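You operate a simulated robot arm through the tools that you are given. There is no shell and no other tool. Be economical: measure what you need, move in short steps, check, and stop when the job is done.

The job below is to be done with a simulated robot arm. You get a single attempt, and the scene is never put back.

## Task
Hang the cloth on the square hook and put the wax tub and block brush away.
Fine: they go on the side counter's low shelf; shut the tub lid before you move the tub.
Where things are to end (x, y in the base frame): wax tub within 60 mm of [-30, -630]; block brush within 60 mm of [-150, -780].

It is judged by the outcome, as a careful person would: the job done as asked, and still so three seconds after it is handed in. It fails if anything else is knocked over, pushed out of place, dropped, spilled or broken. A push-on lid holds only when it is set on centred and level and pressed home; a screw cap is set on level and turned clockwise until tight. Flat cloth is picked up by pressing the open fingertips on it (5 to 10 N) and closing them slowly along it; thin cloth reads only 2 to 8 mm in the jaws.

## Robot
A 6-joint arm with a two-finger parallel gripper on a trunk, on a base that drives. Base frame: it is fixed to the floor where the robot stands at the start and does not move with it; the origin is under the middle of the robot, x ahead of it, y to its left, z up. Readings come in mm, rad, newtons and seconds.
With the tool pointing down near the work surface it reaches from about 180 to 740 mm from the robot's upright axis, wherever it stands. Its first joint turns from -2.897 to 2.897 rad. Places, roughly: block brush (9x6x9 cm) [600, -100, 900]; low shelf of the side counter [300, -400, 400]; top of the square hook [600, -200, 1200]; tub lid [600, 0, 1000]; wax tub (12x9x4 cm) [500, 100, 900]. Payload 3.91 kg.
The tool frame sits at the grasp point between the pads (the TCP): z along the fingers, y along the line on which they close. The tips reach 30 mm beyond it. The gripper opens to 110 mm. The fingers are 20 mm wide and 10 mm thick; the gripper's body (48 by 112 mm) begins 55 mm behind the TCP.
Orientation is told as [roll, pitch, yaw] about the base's x, y, z axes, in that order, counted from this pose: with the fingers straight down and closing along the base's y, the tool's x points along the base's -x, its y along +y and its z along -z.

## Interface
- The arm moves only by the tool jog_arm. Its argument "steps" is a list of rows, each a list of 7 numbers: the turn, a rotation vector about the base's x, y, z in rad, then the shift along the base's x, y, z in mm, then the closure in counts, from 0 (fully open) to 255 (shut). In form: [[rx, ry, rz, tx, ty, tz, claw], ...]. A call has 1 to 10 rows; each row shifts and turns the commanded pose from where the row before left it. Each row takes 0.2 s and may step no farther than 50 mm and 0.15 rad from the row before; otherwise, or with a gripper value out of range, the whole call is refused. Where a pose cannot be reached the arm comes as near as it can. A force on the tool above 90 N (or 10 N above the force at the start of the call, whichever is more), or a blocked arm, ends the call early, and 0.2 s more pass. Each finger travels about 45 mm/s and halts on what it meets, pressing with about 41 N; the grip force reading is that of the motor and also rises with nothing between the fingers. The clock runs only during rows and for 0.2 s after the last one: add rows that do not move to give the fingers time. The reply holds the time, the measured pose of the TCP, the force on the tool along the base axes, the opening and the grip force, in the units named above and with some noise, with the torque about the TCP (base axes, N m) and any sound that the robot's microphone picked up.
- Cameras (640 x 400 px; columns grow to the right, rows downward): "scene" is now at [-2.8, 91.7, 1562.1]; the picture's right is [-0.73, -0.68, 0.00], its down [-0.46, 0.49, -0.74] and it looks along [0.51, -0.54, -0.67] (base axes); focal length 284 px, centre (320, 200). "wrist" rides on the gripper at [71, 22, -107] in the tool frame; the picture's right is [-0.29, 0.96, 0.00], its down [-0.76, -0.23, -0.61] and it looks along [-0.58, -0.18, 0.79] (tool axes); focal length 243 px, centre (320, 200). There is no depth. A picture from a camera that has moved, and an enlarged one, comes with that camera's place and axes in the base frame and with its lens.
- get_image(camera): a new picture of that camera. The clock stands still meanwhile.
- lift_body(by): slides the trunk up (or, below 0, down) by that many mm; the arm and the scene camera ride with it, the base frame stays. It gives what a move gives, with no picture.
- steer(legs): drives the robot by 1 to 6 legs, each [ahead, left, turn to the left] in mm, mm and rad, along the robot's own axes; the way and the turn of a leg run together, so that a leg with both is an arc; at most 1500 mm and 3.142 rad a leg. The arm and the cameras ride along, it lands a little off, and it stops where it bumps. It gives what a move gives.
- turn_head(pan, tilt): turns the head with the scene camera to pan (to the left, within 1.501 rad either way) and tilt (down, from -0.506 to 1.204), counted from straight ahead of the robot. It gives what a move gives.
- inspect(camera, box): a new picture of the part [left, top, right, bottom] of that camera's present view, enlarged. The clock stands still meanwhile.
- sign_off(): hands the job in; it is judged then, once.

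Go step by step. Nothing tells you exact positions but the pictures and the camera data: compare them with the known pose of the tool, close in by small moves and look again before you grip or let go. The budget is 120 turns and 78 pictures, counting those below and the enlarged ones. Unless the task says otherwise, let go and move clear before handing in, and close with one line.

The tools are called after "Request:" as a command line: name --pt "numbers of a row" for each row, then --argument value for the rest, lists and objects as JSON in quotes. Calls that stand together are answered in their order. jog_arm: Moves the arm, as the interface text tells. Its arguments: {"type":"object","properties":{"steps":{"type":"array","items":{"type":"array","items":{"type":"number"}}}},"required":["steps"]} The other tools are called the same way: lift_body (by) slides the trunk up or down; steer (legs) drives the base; turn_head (pan, tilt) turns the head that bears the scene camera; get_image (camera) takes a picture; inspect (camera, box) takes an enlarged picture of a part of a camera's view; sign_off () hands the job in.

At the start:

```text
time_s: 0.0
eef_pos: [369.1, -146.5, 1279.8]
tool_rot: [0.0, 0.0, 0.001]
contact_force: [0.6, 0.4, -0.5]
ft_torque: [0.01, -0.01, 0.02]
grip_width: 110.0
grip_force: 0.1
trunk travel left (down, up): [-525.0, 65.0]
robot x, y, heading: [0.3, -1.6, -0.002]
head pan, tilt: [-0.822, 0.733]
```

scene: 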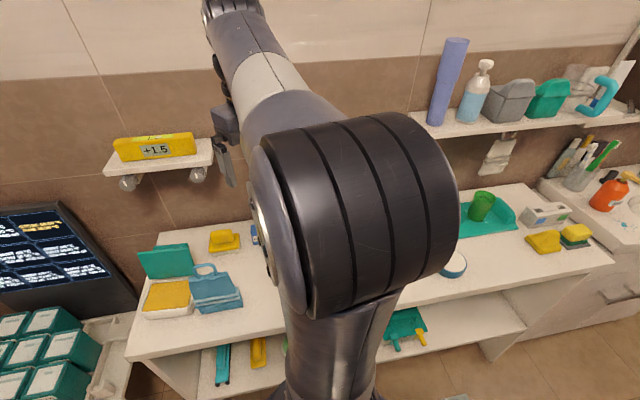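
wrist: 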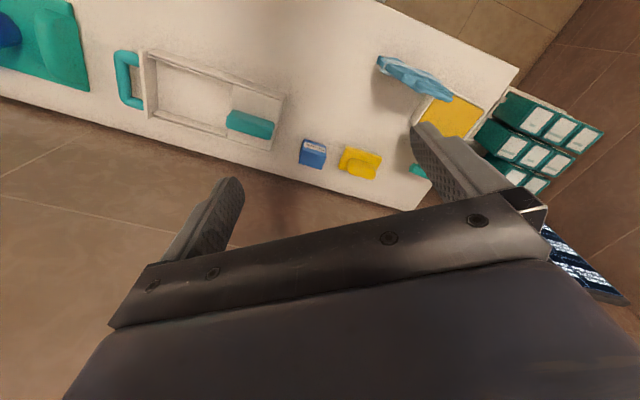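

The arm blocks much of the first view. I'll turn the head to look straight ahead over the work surface, then toward the right.

Request:
turn_head --pan 0.0 --tilt 0.75

Request:
get_image --camera "scene"

Request:
turn_head --pan -1.4 --tilt 0.8

Request:
get_image --camera "scene"

```text
time_s: 1.1
eef_pos: [370.4, -146.4, 1279.6]
tool_rot: [0.001, 0.001, 0.0]
contact_force: [-0.2, 0.0, 0.3]
ft_torque: [0.0, 0.01, 0.01]
grip_width: 109.8
grip_force: 0.0
trunk travel left (down, up): [-525.0, 65.0]
robot x, y, heading: [2.7, -1.7, -0.001]
head pan, tilt: [0.0, 0.75]
```

```text
75 pictures are left
camera scene: at [23.2, 152.9, 1560.6], right [0.0, -1.0, 0.0], down [-0.68, 0.0, -0.73], along [0.73, 0.0, -0.68], focal length 284 px, centre (320, 200)
```

scene: 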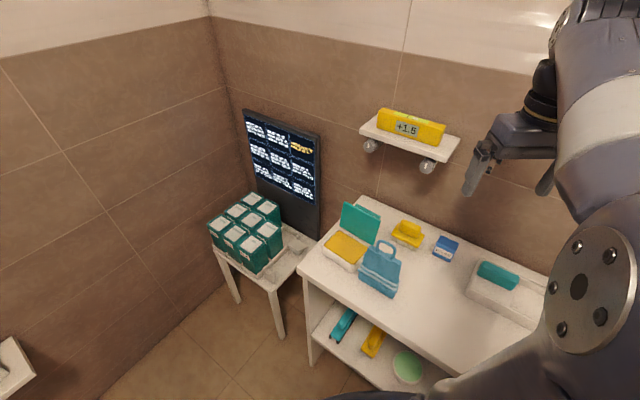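

```text
time_s: 2.7
eef_pos: [369.6, -147.5, 1280.3]
tool_rot: [0.0, 0.002, -0.001]
contact_force: [0.0, 0.4, 0.4]
ft_torque: [-0.02, 0.03, 0.01]
grip_width: 110.1
grip_force: 0.0
trunk travel left (down, up): [-525.0, 65.0]
robot x, y, heading: [-3.3, 0.5, -0.001]
head pan, tilt: [-1.4, 0.799]
```

```text
74 pictures are left
camera scene: at [-45.9, 73.4, 1556.6], right [-0.99, -0.17, 0.0], down [-0.12, 0.71, -0.7], along [0.12, -0.69, -0.72], focal length 284 px, centre (320, 200)
```

scene: 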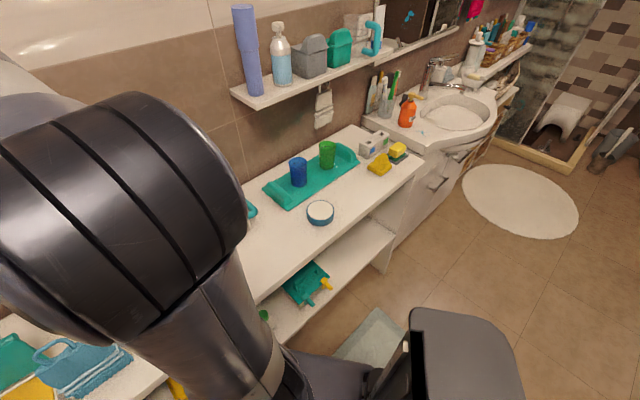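

I see a long counter running diagonally, with the tub, its open lid and the blue cloth at its left end. I'll enlarge that area and look for the square hook.

Request:
turn_head --pan -0.3 --tilt 0.6

Request:
inspect --camera "scene" --box '[120, 60, 440, 260]'

Request:
inspect --camera "scene" --box '[120, 200, 440, 400]'

Request:
inspect --camera "wrist" --box '[200, 0, 640, 275]'

```text
time_s: 4.0
eef_pos: [368.8, -147.4, 1278.9]
tool_rot: [0.001, 0.001, 0.001]
contact_force: [-0.8, 1.2, 1.2]
ft_torque: [-0.01, -0.01, 0.01]
grip_width: 110.1
grip_force: 0.1
trunk travel left (down, up): [-525.0, 65.0]
robot x, y, heading: [2.2, -1.3, -0.004]
head pan, tilt: [-0.3, 0.6]
```

```text
2.00 times, centred on (280, 160) of scene
camera zoom: at [24.7, 126.7, 1573.5], right [-0.3, -0.96, 0.0], down [-0.54, 0.17, -0.82], along [0.79, -0.24, -0.57], focal length 568 px, centre (400, 280)
```

zoom: 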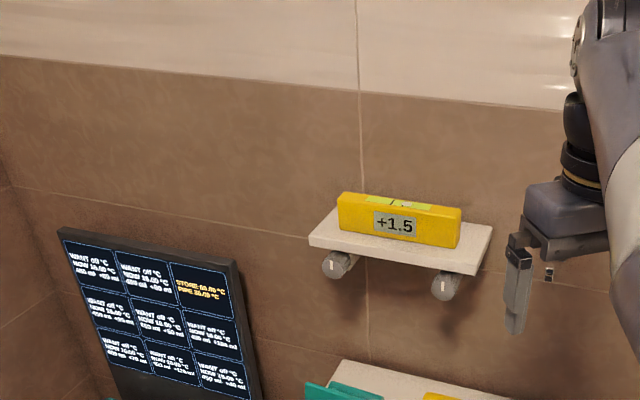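

```text
2.00 times, centred on (280, 300) of scene
camera zoom: at [24.7, 126.7, 1573.5], right [-0.3, -0.96, 0.0], down [-0.54, 0.17, -0.82], along [0.79, -0.24, -0.57], focal length 568 px, centre (400, 0)
```

zoom: 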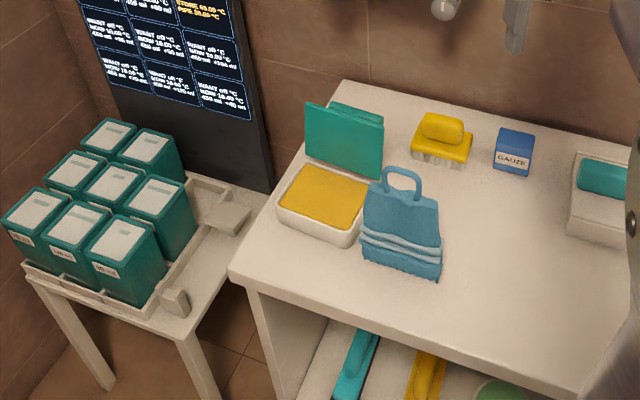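

```text
1.45 times, centred on (420, 138) of wrist
camera zoom: at [298.5, -126.0, 1388.6], right [0.29, 0.96, 0.0], down [0.76, -0.23, 0.61], along [0.58, -0.18, -0.79], focal length 353 px, centre (174, 291)
```

zoom: 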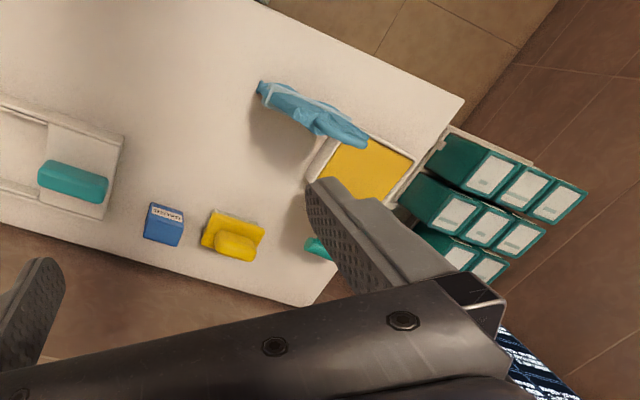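

The tub with hinged lid, the loop-topped cloth, the yellow block brush, gauze box and sponge holder are all clear now. I'll swing the arm left to see the wall behind it and find the square hook.

Request:
jog_arm --pt "0 0 0 -20 50 0 0" --pt "0 0 0 -20 50 0 0" --pt "0 0 0 -20 50 0 0" --pt "0 0 0 -20 50 0 0" --pt "0 0 0 -10 50 0 0" --pt "0 0 0 0 50 0 0" --pt "0 0 0 0 50 0 0" --pt "0 0 0 0 50 0 0"

Request:
turn_head --pan -0.6 --tilt 0.55

Request:
get_image --camera "scene"

```text
refused: row 1 steps farther than a row can; nothing moved
```

```text
time_s: 4.8
eef_pos: [368.9, -146.2, 1279.8]
tool_rot: [-0.002, -0.002, 0.001]
contact_force: [-0.1, 0.0, -0.3]
ft_torque: [-0.02, 0.02, -0.01]
grip_width: 110.0
grip_force: 0.0
trunk travel left (down, up): [-525.0, 65.0]
robot x, y, heading: [2.0, 1.3, 0.003]
head pan, tilt: [-0.6, 0.55]
```

```text
70 pictures are left
camera scene: at [14.4, 102.3, 1578.0], right [-0.56, -0.83, 0.0], down [-0.43, 0.29, -0.85], along [0.7, -0.48, -0.52], focal length 284 px, centre (320, 200)
```

scene: 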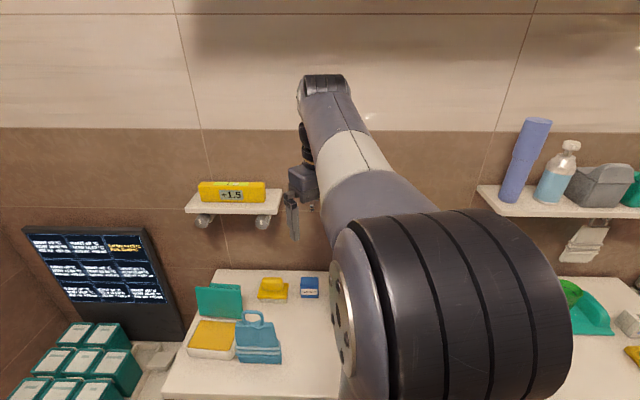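

The row was too long by norm, so I'll swing left with smaller shifts.

Request:
jog_arm --pt "0 0 0 -15 47 0 0" --pt "0 0 0 -15 47 0 0" --pt "0 0 0 -15 47 0 0" --pt "0 0 0 -15 47 0 0" --pt "0 0 0 -5 49 0 0" --pt "0 0 0 0 49 0 0" --pt "0 0 0 0 49 0 0" --pt "0 0 0 0 49 0 0"

Request:
get_image --camera "scene"

```text
time_s: 6.6
eef_pos: [303.7, 236.6, 1278.4]
tool_rot: [0.0, 0.0, 0.002]
contact_force: [-0.5, 0.2, -0.5]
ft_torque: [-0.03, 0.03, 0.05]
grip_width: 110.1
grip_force: 0.1
trunk travel left (down, up): [-525.0, 65.0]
robot x, y, heading: [2.6, 0.0, -0.002]
head pan, tilt: [-0.6, 0.55]
```

```text
69 pictures are left
camera scene: at [14.5, 102.7, 1577.9], right [-0.56, -0.83, 0.0], down [-0.43, 0.29, -0.85], along [0.7, -0.48, -0.52], focal length 284 px, centre (320, 200)
```

scene: 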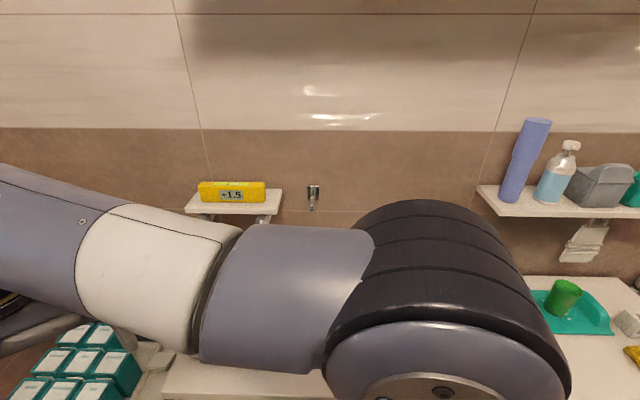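

A small chrome hook appears at (313,195). I'll enlarge it.

Request:
inspect --camera "scene" --box '[289, 180, 337, 210]'

Request:
inspect --camera "scene" --box '[180, 170, 340, 270]'

```text
13.33 times, centred on (313, 195) of scene
camera zoom: at [14.5, 102.7, 1577.9], right [-0.56, -0.83, 0.0], down [-0.43, 0.29, -0.85], along [0.7, -0.48, -0.52], focal length 3787 px, centre (413, 267)
```

zoom: 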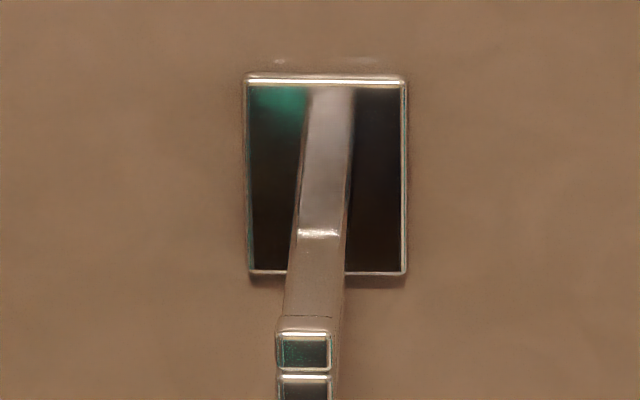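

```text
4.00 times, centred on (260, 220) of scene
camera zoom: at [14.5, 102.7, 1577.9], right [-0.56, -0.83, 0.0], down [-0.43, 0.29, -0.85], along [0.7, -0.48, -0.52], focal length 1136 px, centre (560, 120)
```

zoom: 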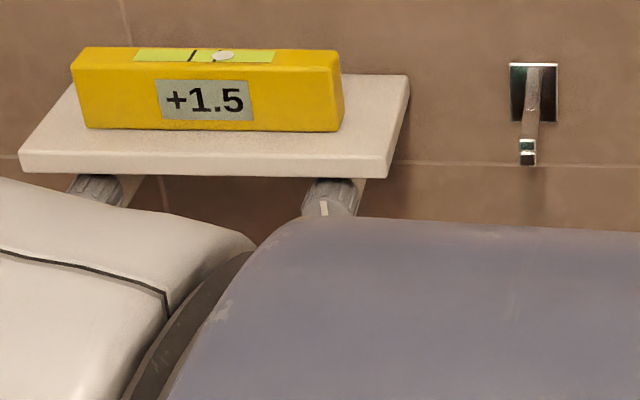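

The square hook is a wall plate with an upturned arm at about (580,-260,1165), clear of the tilt-sensitive little shelf with the level. Next I'll look at the cloth and tub with the wrist camera.

Request:
get_image --camera "wrist"

Request:
inspect --camera "wrist" --box '[160, 20, 480, 220]'

```text
66 pictures are left
camera wrist: at [233.8, 257.3, 1387.4], right [0.29, 0.96, 0.0], down [0.76, -0.23, 0.61], along [0.58, -0.18, -0.79], focal length 243 px, centre (320, 200)
```

wrist: 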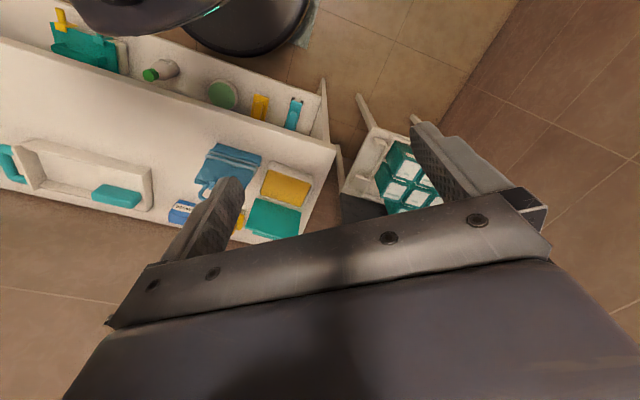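

```text
2.00 times, centred on (320, 120) of wrist
camera zoom: at [233.8, 257.3, 1387.4], right [0.29, 0.96, 0.0], down [0.76, -0.23, 0.61], along [0.58, -0.18, -0.79], focal length 485 px, centre (320, 360)
```

zoom: 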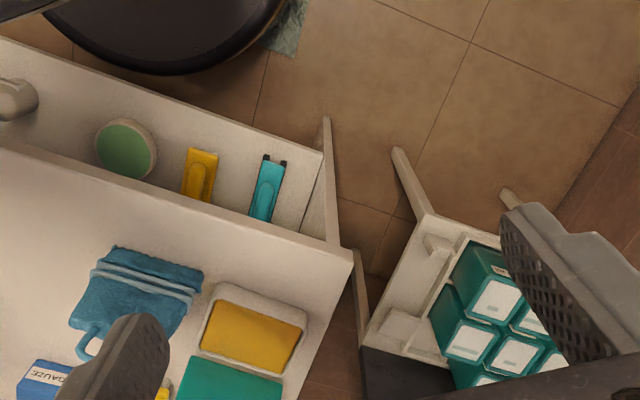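

Triangulating from two views suggests the cloth stands upright, with its bottom edge from (394,-40) to (446,47) and the loop near z≈1090. I'll lower and tip the wrist for a side view to confirm.

Request:
jog_arm --pt "0 0 -0.15 -10 0 -40 0" --pt "0 0 -0.15 -10 0 -40 0" --pt "0 0 -0.15 -10 0 -40 0" --pt "-0.065 -0.135 0 -10 0 -40 0" --pt "-0.065 -0.135 0 0 0 -20 0" --pt "-0.065 -0.135 0 0 0 0 0" --pt "-0.065 -0.135 0 0 0 0 0"

Request:
get_image --camera "wrist"

```text
time_s: 8.2
eef_pos: [264.6, 235.8, 1100.1]
tool_rot: [0.002, -0.6, -0.45]
contact_force: [-0.4, 0.3, 0.6]
ft_torque: [0.01, -0.01, -0.05]
grip_width: 110.2
grip_force: 0.1
trunk travel left (down, up): [-525.0, 65.0]
robot x, y, heading: [-1.1, -1.1, -0.004]
head pan, tilt: [-0.6, 0.55]
```

```text
64 pictures are left
camera wrist: at [166.6, 307.6, 1150.5], right [0.63, 0.76, 0.17], down [0.15, -0.33, 0.93], along [0.76, -0.56, -0.33], focal length 243 px, centre (320, 200)
```

wrist: 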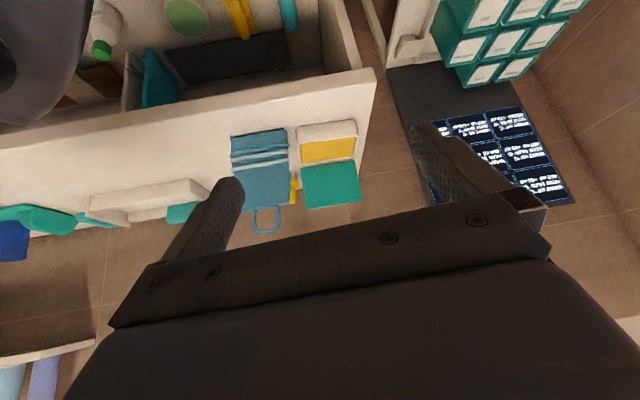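

Confirmed: the cloth stands upright, nearly parallel to the wall, about 205 mm tall. Its body top is near z≈1036 and the loop apex is around (413,8,1062). I'll grip its right upper corner with a tool slanted 45° from the right, leaving the loop free, so I swing over there first.

Request:
jog_arm --pt "0 0 0.148 4 -34 10 0" --pt "0 0 0.148 4 -34 10 0" --pt "0 0 0.148 4 -34 10 0" --pt "0 0 0.148 4 -34 10 0" --pt "0 0 0.148 4 -34 10 0" --pt "0 0 0.148 4 -34 10 0" --pt "0 0 0.148 4 -34 10 0" --pt "0 0 0.148 4 -34 10 0" --pt "0 0 0.148 4 -34 0 0" --pt "0 0 0.148 4 -34 0 0"

Request:
get_image --camera "wrist"

```text
time_s: 10.4
eef_pos: [305.3, -104.2, 1178.4]
tool_rot: [0.002, -0.599, 1.03]
contact_force: [-0.1, -0.3, -0.2]
ft_torque: [-0.02, 0.01, 0.0]
grip_width: 110.3
grip_force: 0.1
trunk travel left (down, up): [-525.0, 65.0]
robot x, y, heading: [-0.5, -0.2, 0.004]
head pan, tilt: [-0.6, 0.55]
```

```text
63 pictures are left
camera wrist: at [226.1, -196.3, 1229.2], right [-0.7, 0.7, 0.17], down [0.34, 0.12, 0.93], along [0.63, 0.71, -0.33], focal length 243 px, centre (320, 200)
```

wrist: 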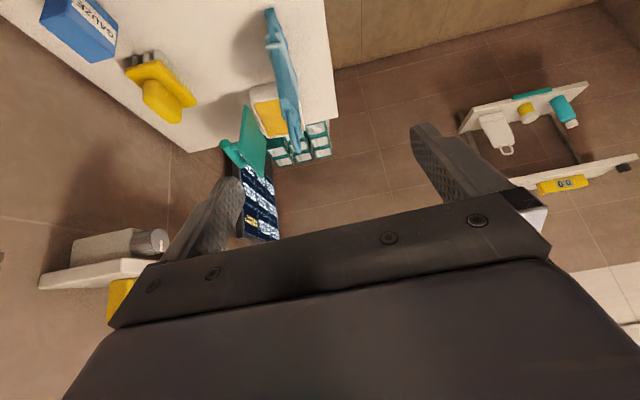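

Request:
inspect --camera "wrist" --box '[220, 0, 380, 200]'

```text
2.00 times, centred on (300, 100) of wrist
camera zoom: at [226.1, -196.3, 1229.2], right [-0.7, 0.7, 0.17], down [0.34, 0.12, 0.93], along [0.63, 0.71, -0.33], focal length 485 px, centre (360, 400)
```

zoom: 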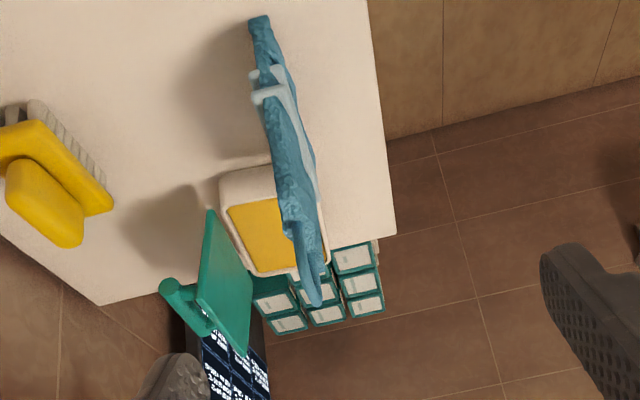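

The corner to grip is at about (400,-32,1036). I'll move to a pre-grasp back along the slanted tool axis and check.

Request:
jog_arm --pt "0.08 -0.048 0 22 10 -20 0" --pt "0.08 -0.048 0 22 10 -30 0" --pt "0 0 0 22 9 -30 0" --pt "0 0 0 0 0 -18 0"

Request:
get_image --camera "wrist"

Request:
turn_head --pan -0.2 --tilt 0.9

Request:
get_image --camera "scene"

```text
time_s: 11.4
eef_pos: [371.4, -74.6, 1080.5]
tool_rot: [-0.002, -0.785, 1.03]
contact_force: [0.2, -0.1, 0.3]
ft_torque: [-0.01, 0.0, 0.0]
grip_width: 109.8
grip_force: 0.1
trunk travel left (down, up): [-525.0, 65.0]
robot x, y, heading: [0.0, -1.5, -0.0]
head pan, tilt: [-0.6, 0.55]
```

```text
61 pictures are left
camera wrist: at [288.1, -172.4, 1107.1], right [-0.71, 0.67, 0.21], down [0.25, -0.03, 0.97], along [0.65, 0.74, -0.15], focal length 243 px, centre (320, 200)
```

wrist: 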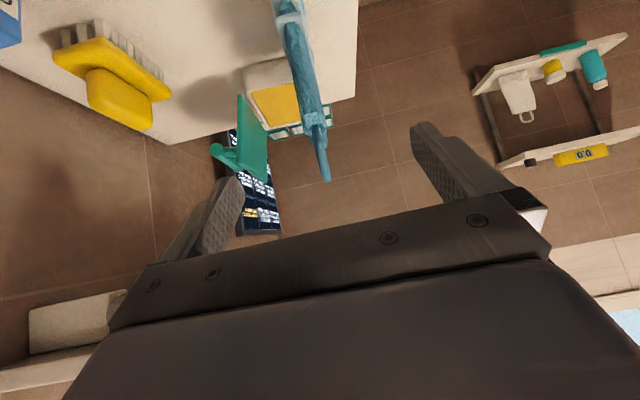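

```text
time_s: 12.3
eef_pos: [372.4, -74.5, 1080.1]
tool_rot: [-0.002, -0.787, 1.029]
contact_force: [-0.7, 0.5, -0.4]
ft_torque: [-0.03, -0.02, 0.03]
grip_width: 110.2
grip_force: 0.0
trunk travel left (down, up): [-525.0, 65.0]
robot x, y, heading: [-2.7, -0.6, 0.002]
head pan, tilt: [-0.201, 0.901]
```

```text
60 pictures are left
camera scene: at [14.3, 137.8, 1548.8], right [-0.2, -0.98, 0.0], down [-0.77, 0.16, -0.62], along [0.61, -0.12, -0.78], focal length 284 px, centre (320, 200)
```

scene: 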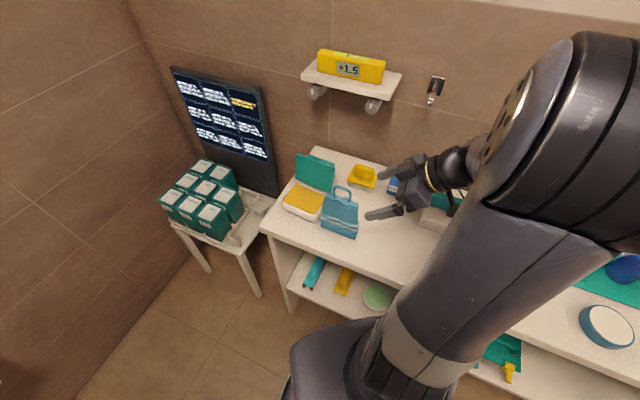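

The cloth's edge sits between the open fingers. I'll advance along the tool axis onto the corner and close.

Request:
jog_arm --pt "0 0 0 12 17 -21 0" --pt "0 0 0 12 18 -21 0" --pt "0 0 0 11 17 -21 0" --pt "0 0 0 0 0 0 0"

Request:
get_image --camera "wrist"

Request:
inspect --camera "scene" --box '[260, 130, 460, 255]'

```text
time_s: 13.3
eef_pos: [405.8, -22.8, 1018.0]
tool_rot: [0.004, -0.785, 1.031]
contact_force: [0.4, -0.2, 0.0]
ft_torque: [-0.01, 0.02, 0.01]
grip_width: 109.9
grip_force: 0.0
trunk travel left (down, up): [-525.0, 65.0]
robot x, y, heading: [-2.5, 5.3, -0.001]
head pan, tilt: [-0.201, 0.901]
```

```text
59 pictures are left
camera wrist: at [322.6, -119.2, 1045.0], right [-0.71, 0.67, 0.21], down [0.25, -0.03, 0.97], along [0.65, 0.74, -0.15], focal length 243 px, centre (320, 200)
```

wrist: 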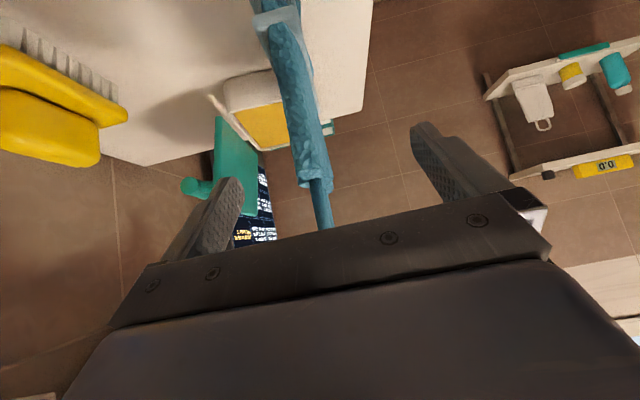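

```text
3.20 times, centred on (360, 192) of scene
camera zoom: at [14.5, 137.9, 1548.7], right [-0.2, -0.98, 0.0], down [-0.77, 0.16, -0.62], along [0.61, -0.12, -0.78], focal length 909 px, centre (192, 224)
```

zoom: 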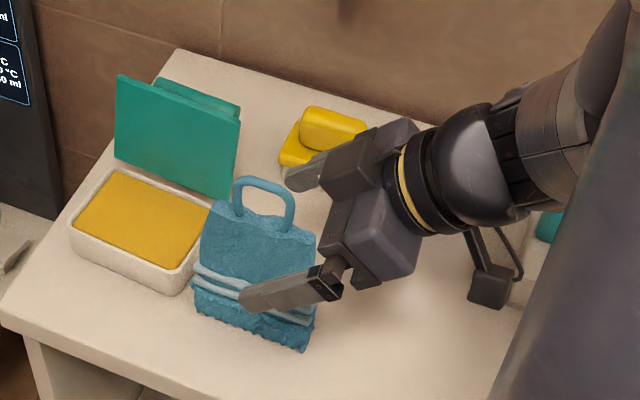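

The fingers straddle the corner with the loop clear, so I'll close slowly.

Request:
jog_arm --pt "0 0 0 0 0 0 60" --pt "0 0 0 0 0 0 110" --pt "0 0 0 0 0 0 150" --pt "0 0 0 0 0 0 190" --pt "0 0 0 0 0 0 220" --pt "0 0 0 0 0 0 240" --pt "0 0 0 0 0 0 255" --pt "0 0 0 0 0 0 255" --pt "0 0 0 0 0 0 255"

Request:
inspect --camera "scene" --box '[260, 130, 460, 255]'

```text
time_s: 15.3
eef_pos: [406.3, -20.6, 1018.6]
tool_rot: [0.002, -0.785, 1.03]
contact_force: [-1.0, -0.2, -0.2]
ft_torque: [0.07, -0.01, 0.03]
grip_width: 25.0
grip_force: 40.5
trunk travel left (down, up): [-525.0, 65.0]
robot x, y, heading: [1.3, 0.5, 0.003]
head pan, tilt: [-0.201, 0.901]
```

```text
3.20 times, centred on (360, 192) of scene
camera zoom: at [14.3, 137.8, 1548.7], right [-0.2, -0.98, 0.0], down [-0.77, 0.16, -0.62], along [0.61, -0.12, -0.78], focal length 909 px, centre (192, 224)
```

zoom: 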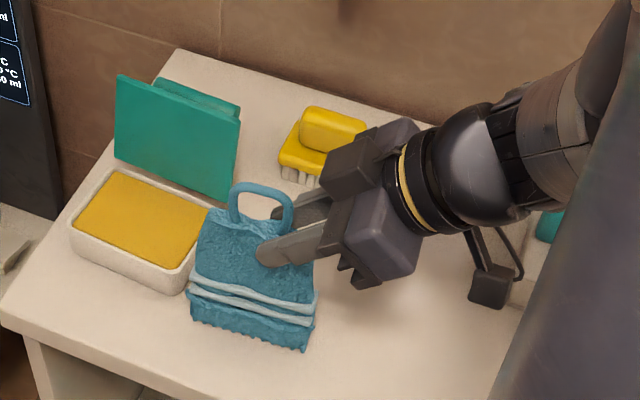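

Gripped at 25 mm, a solid folded bundle. I'll lift it slowly and check.

Request:
jog_arm --pt "0 0 0 0 0 15 255" --pt "0 0 0 0 0 30 255" --pt "0 0 0 0 0 40 255" --pt "0 0 0 0 0 40 255"

Request:
get_image --camera "scene"

Request:
inspect --camera "scene" --box '[420, 70, 452, 110]'

```text
time_s: 16.3
eef_pos: [404.9, -21.2, 1145.7]
tool_rot: [0.001, -0.786, 1.03]
contact_force: [-0.4, 0.6, -0.7]
ft_torque: [-0.05, 0.01, 0.01]
grip_width: 25.1
grip_force: 40.7
trunk travel left (down, up): [-525.0, 65.0]
robot x, y, heading: [0.8, -3.1, 0.002]
head pan, tilt: [-0.201, 0.901]
```

```text
56 pictures are left
camera scene: at [14.2, 137.9, 1548.7], right [-0.2, -0.98, 0.0], down [-0.77, 0.16, -0.62], along [0.61, -0.12, -0.78], focal length 284 px, centre (320, 200)
```

scene: 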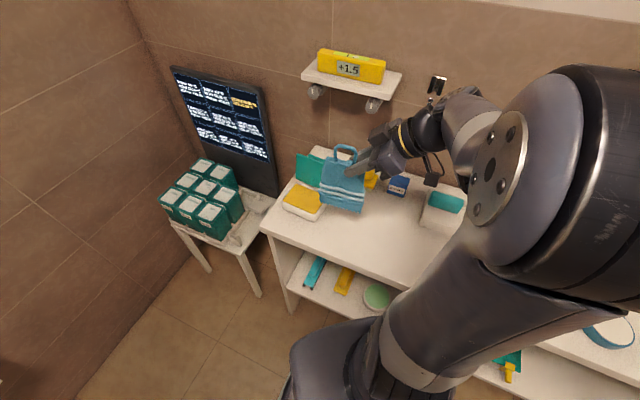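

```text
10.00 times, centred on (436, 90) of scene
camera zoom: at [14.2, 137.9, 1548.7], right [-0.2, -0.98, 0.0], down [-0.77, 0.16, -0.62], along [0.61, -0.12, -0.78], focal length 2840 px, centre (-840, 1300)
```

zoom: 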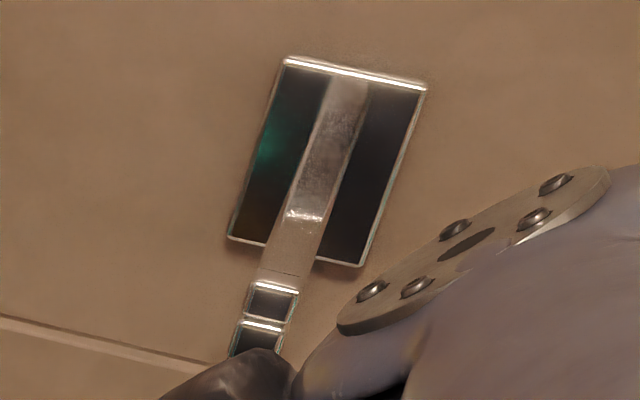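

The cloth is lifted cleanly. I'll carry it to a pre-hang spot in front of the square hook, turning it so the gripper stays away from the wall, and then look closely at the hook.

Request:
jog_arm --pt "0 0 -0.13 0 -45 5 255" --pt "0 0 -0.13 0 -45 0 255" --pt "0 0 -0.13 5 -45 0 255" --pt "0 0 -0.13 15 -40 0 255" --pt "0 0 -0.13 25 -25 0 255" --pt "0 0 -0.13 25 0 0 255"

Request:
get_image --camera "wrist"

Request:
get_image --camera "scene"

```text
time_s: 17.7
eef_pos: [474.4, -220.9, 1147.6]
tool_rot: [0.001, -0.788, 0.246]
contact_force: [-0.2, -0.8, -0.7]
ft_torque: [0.02, 0.02, 0.03]
grip_width: 25.2
grip_force: 41.8
trunk travel left (down, up): [-525.0, 65.0]
robot x, y, heading: [2.4, 0.0, -0.003]
head pan, tilt: [-0.201, 0.901]
```

```text
54 pictures are left
camera wrist: at [347.4, -232.2, 1175.4], right [-0.04, 0.98, 0.21], down [0.16, -0.2, 0.97], along [0.99, 0.07, -0.15], focal length 243 px, centre (320, 200)
```

wrist: 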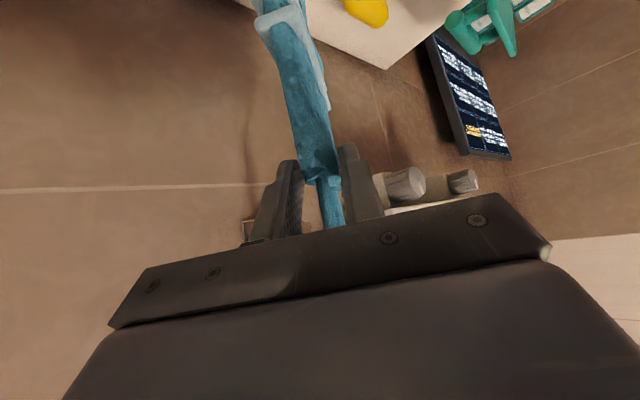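

```text
53 pictures are left
camera scene: at [14.5, 137.8, 1548.7], right [-0.2, -0.98, 0.0], down [-0.77, 0.16, -0.62], along [0.61, -0.12, -0.78], focal length 284 px, centre (320, 200)
```

scene: 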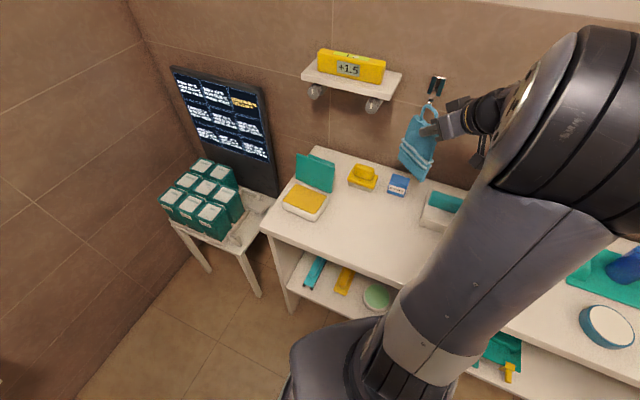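

Request:
inspect --camera "scene" --box '[400, 65, 464, 105]'

Request:
inspect --camera "wrist" --box '[220, 180, 300, 260]'

Request:
inspect --camera "scene" --box '[390, 85, 486, 185]'

```text
10.00 times, centred on (432, 85) of scene
camera zoom: at [14.5, 137.8, 1548.7], right [-0.2, -0.98, 0.0], down [-0.77, 0.16, -0.62], along [0.61, -0.12, -0.78], focal length 2840 px, centre (-800, 1350)
```

zoom: 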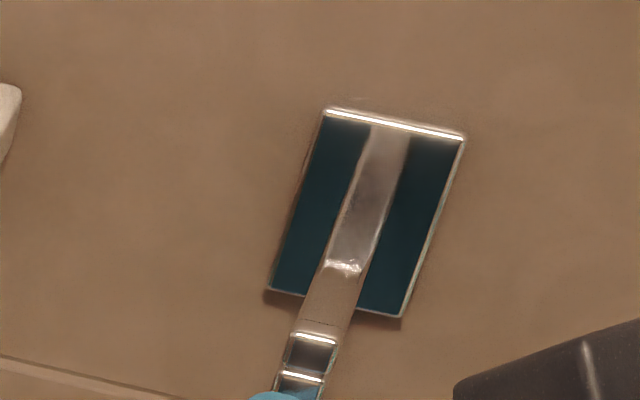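

```text
5.00 times, centred on (260, 220) of wrist
camera zoom: at [347.4, -232.2, 1175.4], right [-0.04, 0.98, 0.21], down [0.16, -0.2, 0.97], along [0.99, 0.07, -0.15], focal length 1213 px, centre (620, 100)
```

zoom: 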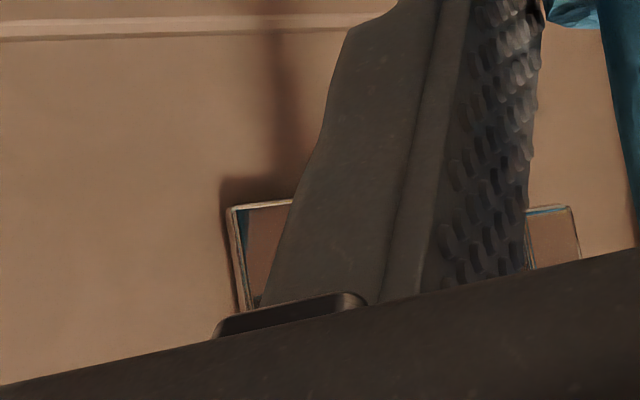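

```text
4.00 times, centred on (438, 135) of scene
camera zoom: at [14.5, 137.8, 1548.7], right [-0.2, -0.98, 0.0], down [-0.77, 0.16, -0.62], along [0.61, -0.12, -0.78], focal length 1136 px, centre (-152, 460)
```

zoom: 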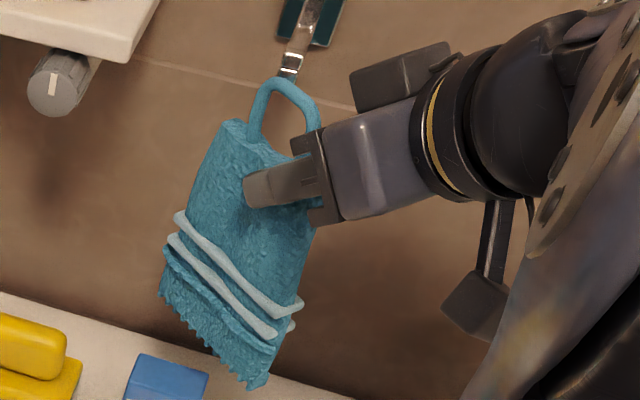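

By triangulation, the hook bar runs from the wall to a lip at about (543,-233), with z from 1160 to 1181. The loop hangs about 34 mm in front of it and is already aligned along the wall. I'll ease in part way and check against the picture.

Request:
jog_arm --pt "0 0 0 0 0 6 255" --pt "0 0 0 10 -7 0 255" --pt "0 0 0 8 -6 0 255"

Request:
inspect --camera "scene" --box '[405, 70, 469, 110]'

Request:
inspect --camera "wrist" --box '[240, 140, 400, 240]'

```text
time_s: 18.5
eef_pos: [494.1, -233.8, 1153.5]
tool_rot: [0.001, -0.786, 0.249]
contact_force: [0.6, -0.5, -1.3]
ft_torque: [-0.01, 0.03, -0.01]
grip_width: 25.2
grip_force: 40.4
trunk travel left (down, up): [-525.0, 65.0]
robot x, y, heading: [-3.1, 0.3, 0.002]
head pan, tilt: [-0.201, 0.901]
```

```text
10.00 times, centred on (437, 90) of scene
camera zoom: at [14.5, 137.7, 1548.7], right [-0.2, -0.98, 0.0], down [-0.77, 0.16, -0.62], along [0.61, -0.12, -0.78], focal length 2840 px, centre (-850, 1300)
```

zoom: 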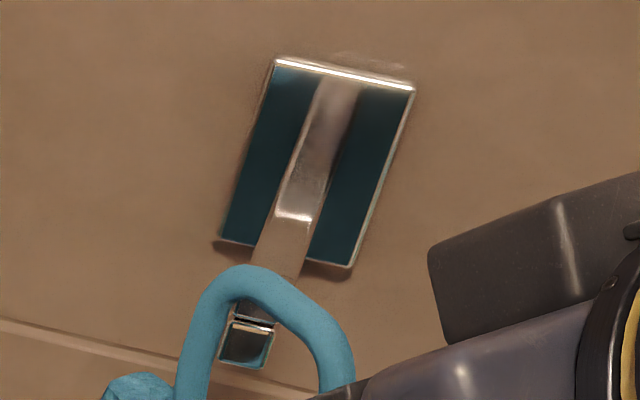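

```text
4.00 times, centred on (320, 190) of wrist
camera zoom: at [366.5, -245.2, 1181.4], right [-0.04, 0.98, 0.21], down [0.16, -0.2, 0.97], along [0.99, 0.07, -0.15], focal length 970 px, centre (320, 240)
```

zoom: 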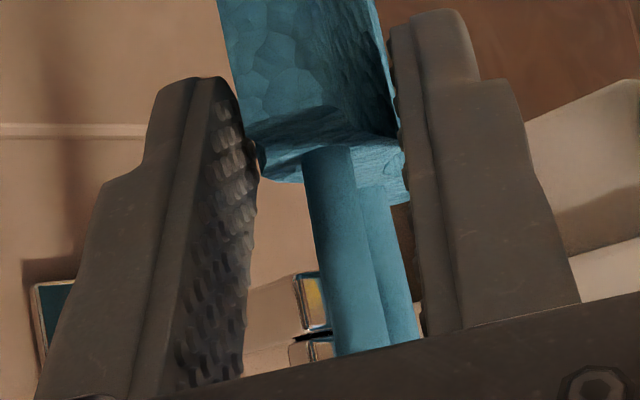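

Request:
inspect --camera "wrist" --box '[300, 195, 345, 235]'

Request:
inspect --camera "scene" --box '[424, 94, 440, 109]'

```text
10.00 times, centred on (322, 215) of wrist
camera zoom: at [366.5, -245.2, 1181.4], right [-0.04, 0.98, 0.21], down [0.16, -0.2, 0.97], along [0.99, 0.07, -0.15], focal length 2426 px, centre (295, 50)
```

zoom: 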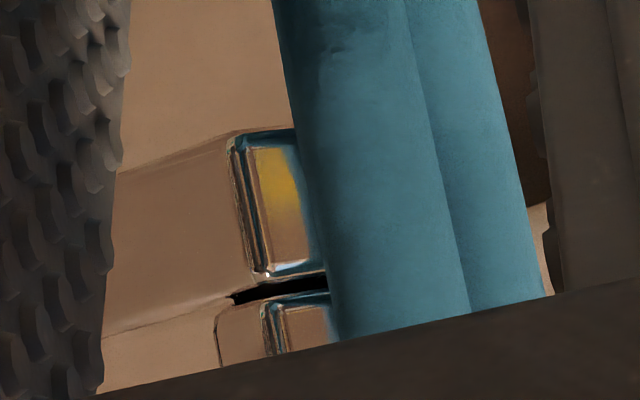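

```text
16.00 times, centred on (432, 102) of scene
camera zoom: at [14.5, 137.7, 1548.7], right [-0.2, -0.98, 0.0], down [-0.77, 0.16, -0.62], along [0.61, -0.12, -0.78], focal length 4544 px, centre (-1472, 1776)
```

zoom: 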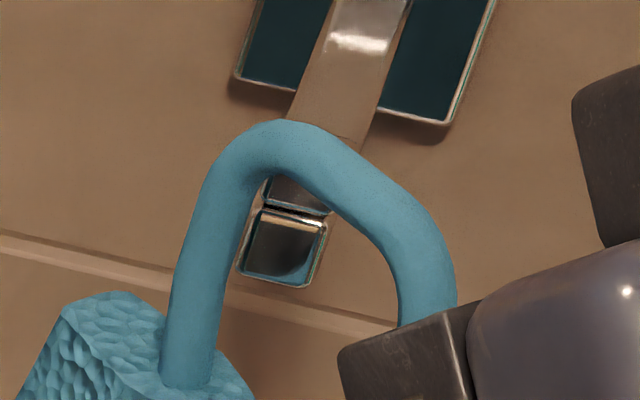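

I now see the hook is a straight bar with a small block lip on top at its end, and the loop hole surrounds it in projection. I'll square the cloth a bit more to the wall, pivoting about the loop, before threading it.

Request:
jog_arm --pt "0 0 0 -6.6 4.6 2 255" --pt "0 0 0.125 2 -5.1 0 255" --pt "0 0 0.125 2 -5.1 0 255" --pt "0 0 0 0 0 0 255"

Request:
inspect --camera "wrist" --box '[240, 140, 400, 240]'

Request:
inspect --camera "scene" --box '[416, 88, 448, 112]'

```text
time_s: 19.5
eef_pos: [490.0, -241.0, 1157.2]
tool_rot: [0.001, -0.787, 0.501]
contact_force: [0.3, 0.3, -0.3]
ft_torque: [0.01, 0.0, 0.02]
grip_width: 25.0
grip_force: 41.2
trunk travel left (down, up): [-525.0, 65.0]
robot x, y, heading: [2.1, 0.9, 0.001]
head pan, tilt: [-0.201, 0.901]
```

```text
4.00 times, centred on (320, 190) of wrist
camera zoom: at [369.5, -283.5, 1183.7], right [-0.28, 0.94, 0.21], down [0.21, -0.15, 0.97], along [0.94, 0.31, -0.15], focal length 970 px, centre (320, 240)
```

zoom: 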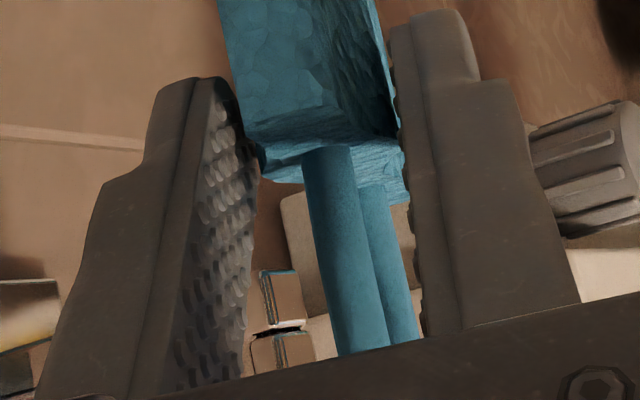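

```text
16.00 times, centred on (432, 100) of scene
camera zoom: at [14.4, 137.7, 1548.7], right [-0.2, -0.98, 0.0], down [-0.77, 0.16, -0.62], along [0.61, -0.12, -0.78], focal length 4544 px, centre (-1472, 1800)
```

zoom: 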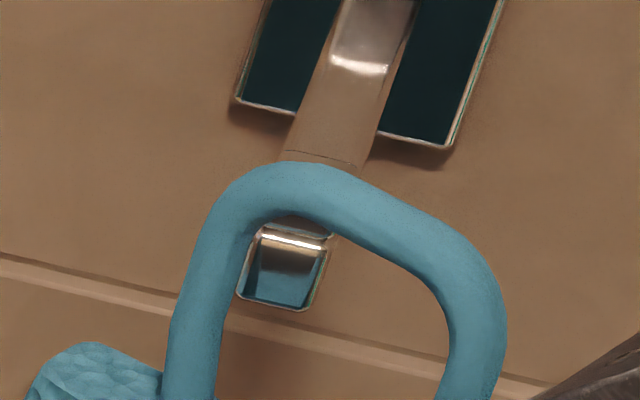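

The hook would brush the left leg of the loop as it stands, so I'll shift about 7 mm left along the wall, go up 2 mm and move in 10 mm. Then I'll look again.

Request:
jog_arm --pt "0 0 0 4 5.7 2 255" --pt "0 0 0 8.2 -5.8 0 255" --pt "0 0 0 0 0 0 255"

Request:
inspect --camera "wrist" --box '[240, 140, 400, 240]'

Request:
inspect --camera "scene" --box '[416, 88, 448, 112]'

```text
time_s: 20.3
eef_pos: [502.4, -241.8, 1157.9]
tool_rot: [0.002, -0.785, 0.5]
contact_force: [1.0, -1.0, -1.2]
ft_torque: [0.01, -0.01, 0.03]
grip_width: 24.8
grip_force: 41.2
trunk travel left (down, up): [-525.0, 65.0]
robot x, y, heading: [-0.6, 1.4, 0.003]
head pan, tilt: [-0.201, 0.901]
```

```text
4.00 times, centred on (320, 190) of wrist
camera zoom: at [382.1, -283.2, 1185.7], right [-0.28, 0.94, 0.21], down [0.21, -0.15, 0.97], along [0.94, 0.31, -0.15], focal length 970 px, centre (320, 240)
```

zoom: 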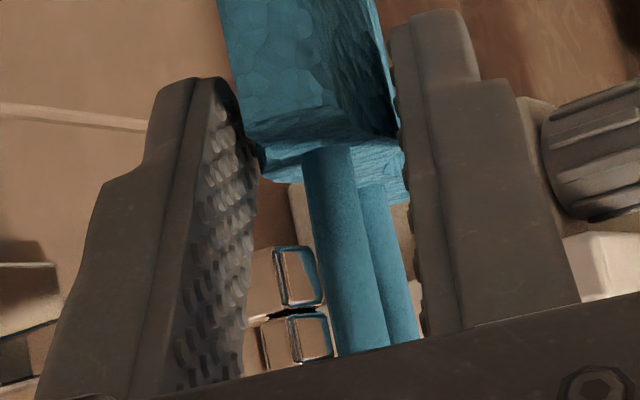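

```text
16.00 times, centred on (432, 100) of scene
camera zoom: at [14.5, 137.7, 1548.7], right [-0.2, -0.98, 0.0], down [-0.77, 0.16, -0.62], along [0.61, -0.12, -0.78], focal length 4544 px, centre (-1472, 1800)
```

zoom: 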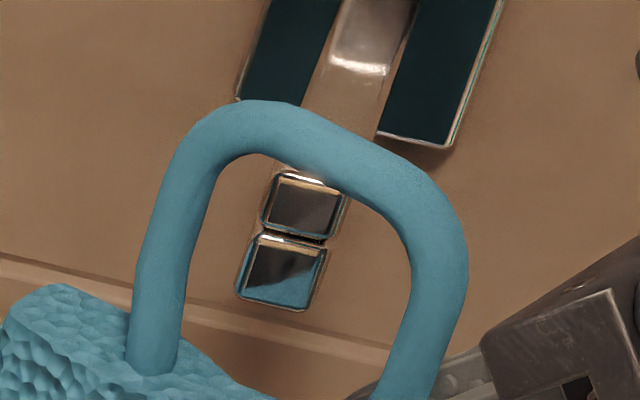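

The hook end is now fully framed in the loop hole with margin all round. I'll thread it about 30 mm further along the bar.

Request:
jog_arm --pt "0 0 0 6.6 -4.6 0 255" --pt "0 0 0 6.6 -4.6 0 255" --pt "0 0 0 6.6 -4.6 0 255" --pt "0 0 0 6.6 -4.6 0 255" --pt "0 0 0 0 0 0 255"

Request:
inspect --camera "wrist" --box '[240, 140, 400, 240]'

Request:
inspect --camera "scene" --box '[408, 80, 456, 116]'

```text
time_s: 21.5
eef_pos: [529.4, -259.7, 1158.9]
tool_rot: [0.001, -0.786, 0.5]
contact_force: [0.5, 0.1, -1.3]
ft_torque: [0.0, -0.01, 0.02]
grip_width: 25.0
grip_force: 41.2
trunk travel left (down, up): [-525.0, 65.0]
robot x, y, heading: [3.1, 0.4, 0.002]
head pan, tilt: [-0.201, 0.901]
```

```text
4.00 times, centred on (320, 190) of wrist
camera zoom: at [408.6, -302.1, 1185.7], right [-0.28, 0.94, 0.21], down [0.21, -0.15, 0.97], along [0.94, 0.31, -0.15], focal length 970 px, centre (320, 240)
```

zoom: 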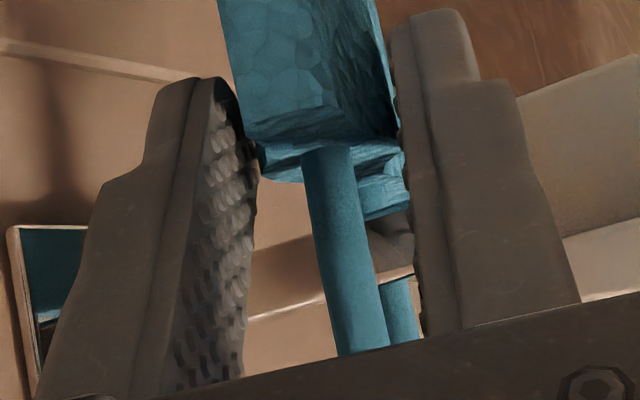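

```text
11.11 times, centred on (432, 98) of scene
camera zoom: at [14.4, 137.8, 1548.7], right [-0.2, -0.98, 0.0], down [-0.77, 0.16, -0.62], along [0.61, -0.12, -0.78], focal length 3156 px, centre (-924, 1333)
```

zoom: 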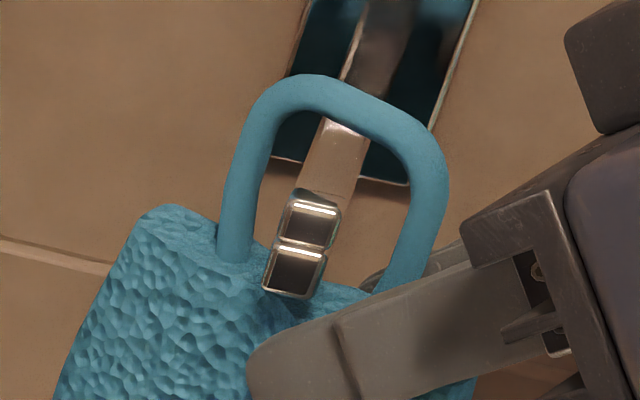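

The loop is threaded over the bar behind the lip. I'll lower it gently until the loop rests on the bar.

Request:
jog_arm --pt "0 0 0 0 0 -5 255" --pt "0 0 0 0 0 -5 255" --pt "0 0 0 0 0 -3 255" --pt "0 0 0 0 0 -3 255"

Request:
inspect --camera "scene" --box '[408, 80, 456, 116]'

```text
time_s: 22.5
eef_pos: [529.3, -259.4, 1143.2]
tool_rot: [-0.001, -0.785, 0.498]
contact_force: [0.3, 0.4, -0.2]
ft_torque: [-0.03, 0.0, -0.01]
grip_width: 25.0
grip_force: 41.3
trunk travel left (down, up): [-525.0, 65.0]
robot x, y, heading: [-0.3, -0.4, -0.002]
head pan, tilt: [-0.201, 0.901]
```

```text
11.11 times, centred on (432, 98) of scene
camera zoom: at [14.4, 137.8, 1548.7], right [-0.2, -0.98, 0.0], down [-0.77, 0.16, -0.62], along [0.61, -0.12, -0.78], focal length 3156 px, centre (-924, 1333)
```

zoom: 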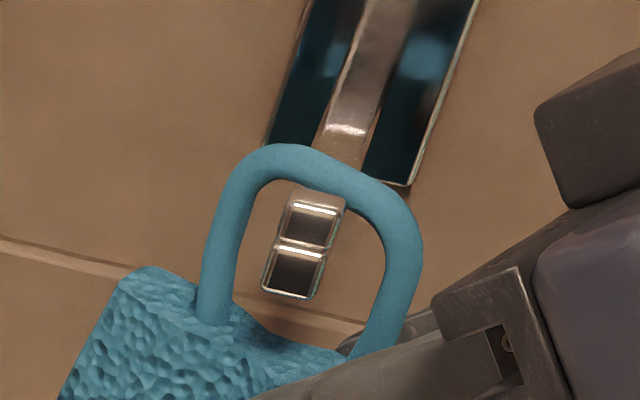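

No contact yet, so I continue down in small steps.

Request:
jog_arm --pt "0 0 0 0 0 -2 255" --pt "0 0 0 0 0 -2 255"

Request:
jog_arm --pt "0 0 0 0 0 -2 255" --pt "0 0 0 0 0 -2 255"

Request:
inspect --camera "scene" --box '[408, 80, 456, 116]'

```text
time_s: 23.1
eef_pos: [529.7, -259.7, 1140.5]
tool_rot: [-0.004, -0.787, 0.501]
contact_force: [2.7, -1.2, 7.0]
ft_torque: [0.13, -0.11, -0.05]
grip_width: 25.4
grip_force: 40.8
trunk travel left (down, up): [-525.0, 65.0]
robot x, y, heading: [-1.3, 3.2, 0.0]
head pan, tilt: [-0.201, 0.901]
```

```text
time_s: 23.7
eef_pos: [530.1, -258.0, 1139.2]
tool_rot: [-0.009, -0.791, 0.504]
contact_force: [7.2, -3.0, 34.4]
ft_torque: [0.59, -0.64, -0.18]
grip_width: 24.9
grip_force: 40.8
trunk travel left (down, up): [-525.0, 65.0]
robot x, y, heading: [3.2, -2.1, 0.002]
head pan, tilt: [-0.201, 0.901]
```

```text
11.11 times, centred on (432, 98) of scene
camera zoom: at [12.9, 138.5, 1549.2], right [-0.2, -0.98, 0.0], down [-0.77, 0.16, -0.62], along [0.61, -0.12, -0.78], focal length 3156 px, centre (-924, 1333)
```

zoom: 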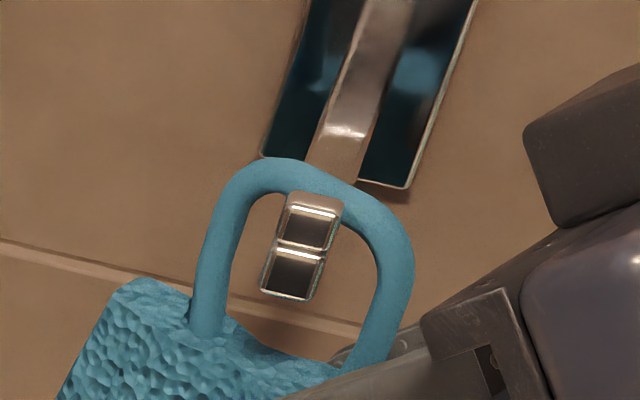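

Contact confirmed at the bar, so I'll ease up 3 mm to relieve the force, then open gently.

Request:
jog_arm --pt "0 0 0 0 0 3 255" --pt "0 0 0 0 0 0 190" --pt "0 0 0 0 0 0 150" --pt "0 0 0 0 0 0 130" --pt "0 0 0 0 0 0 130" --pt "0 0 0 0 0 0 130"

Request:
inspect --camera "scene" --box '[390, 80, 470, 140]'

Request:
inspect --camera "wrist" --box '[160, 40, 480, 240]'

```text
time_s: 25.1
eef_pos: [529.8, -258.3, 1137.1]
tool_rot: [0.001, -0.786, 0.499]
contact_force: [1.1, 0.0, 0.9]
ft_torque: [0.0, 0.02, 0.01]
grip_width: 54.0
grip_force: 0.0
trunk travel left (down, up): [-525.0, 65.0]
robot x, y, heading: [-3.5, -2.4, -0.006]
head pan, tilt: [-0.201, 0.901]
```

```text
6.67 times, centred on (430, 110) of scene
camera zoom: at [14.3, 137.8, 1548.7], right [-0.2, -0.98, 0.0], down [-0.77, 0.16, -0.62], along [0.61, -0.12, -0.78], focal length 1893 px, centre (-413, 800)
```

zoom: 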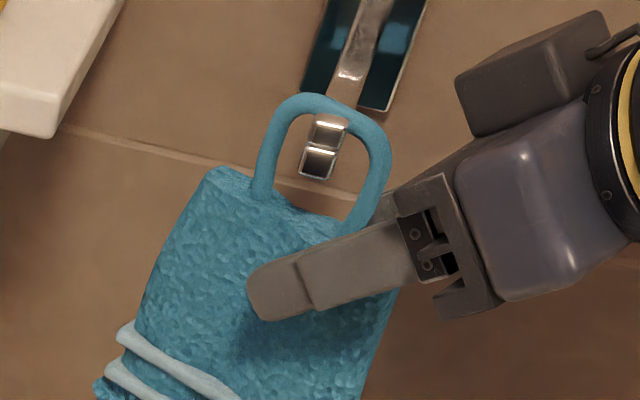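

```text
2.00 times, centred on (320, 140) of wrist
camera zoom: at [409.0, -301.5, 1165.1], right [-0.28, 0.94, 0.21], down [0.21, -0.15, 0.97], along [0.94, 0.31, -0.15], focal length 485 px, centre (320, 320)
```

zoom: 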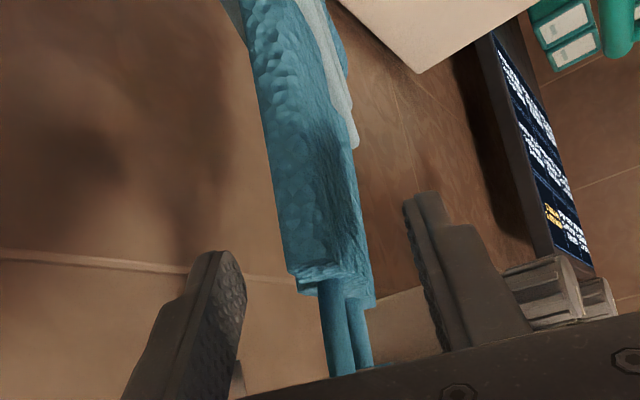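

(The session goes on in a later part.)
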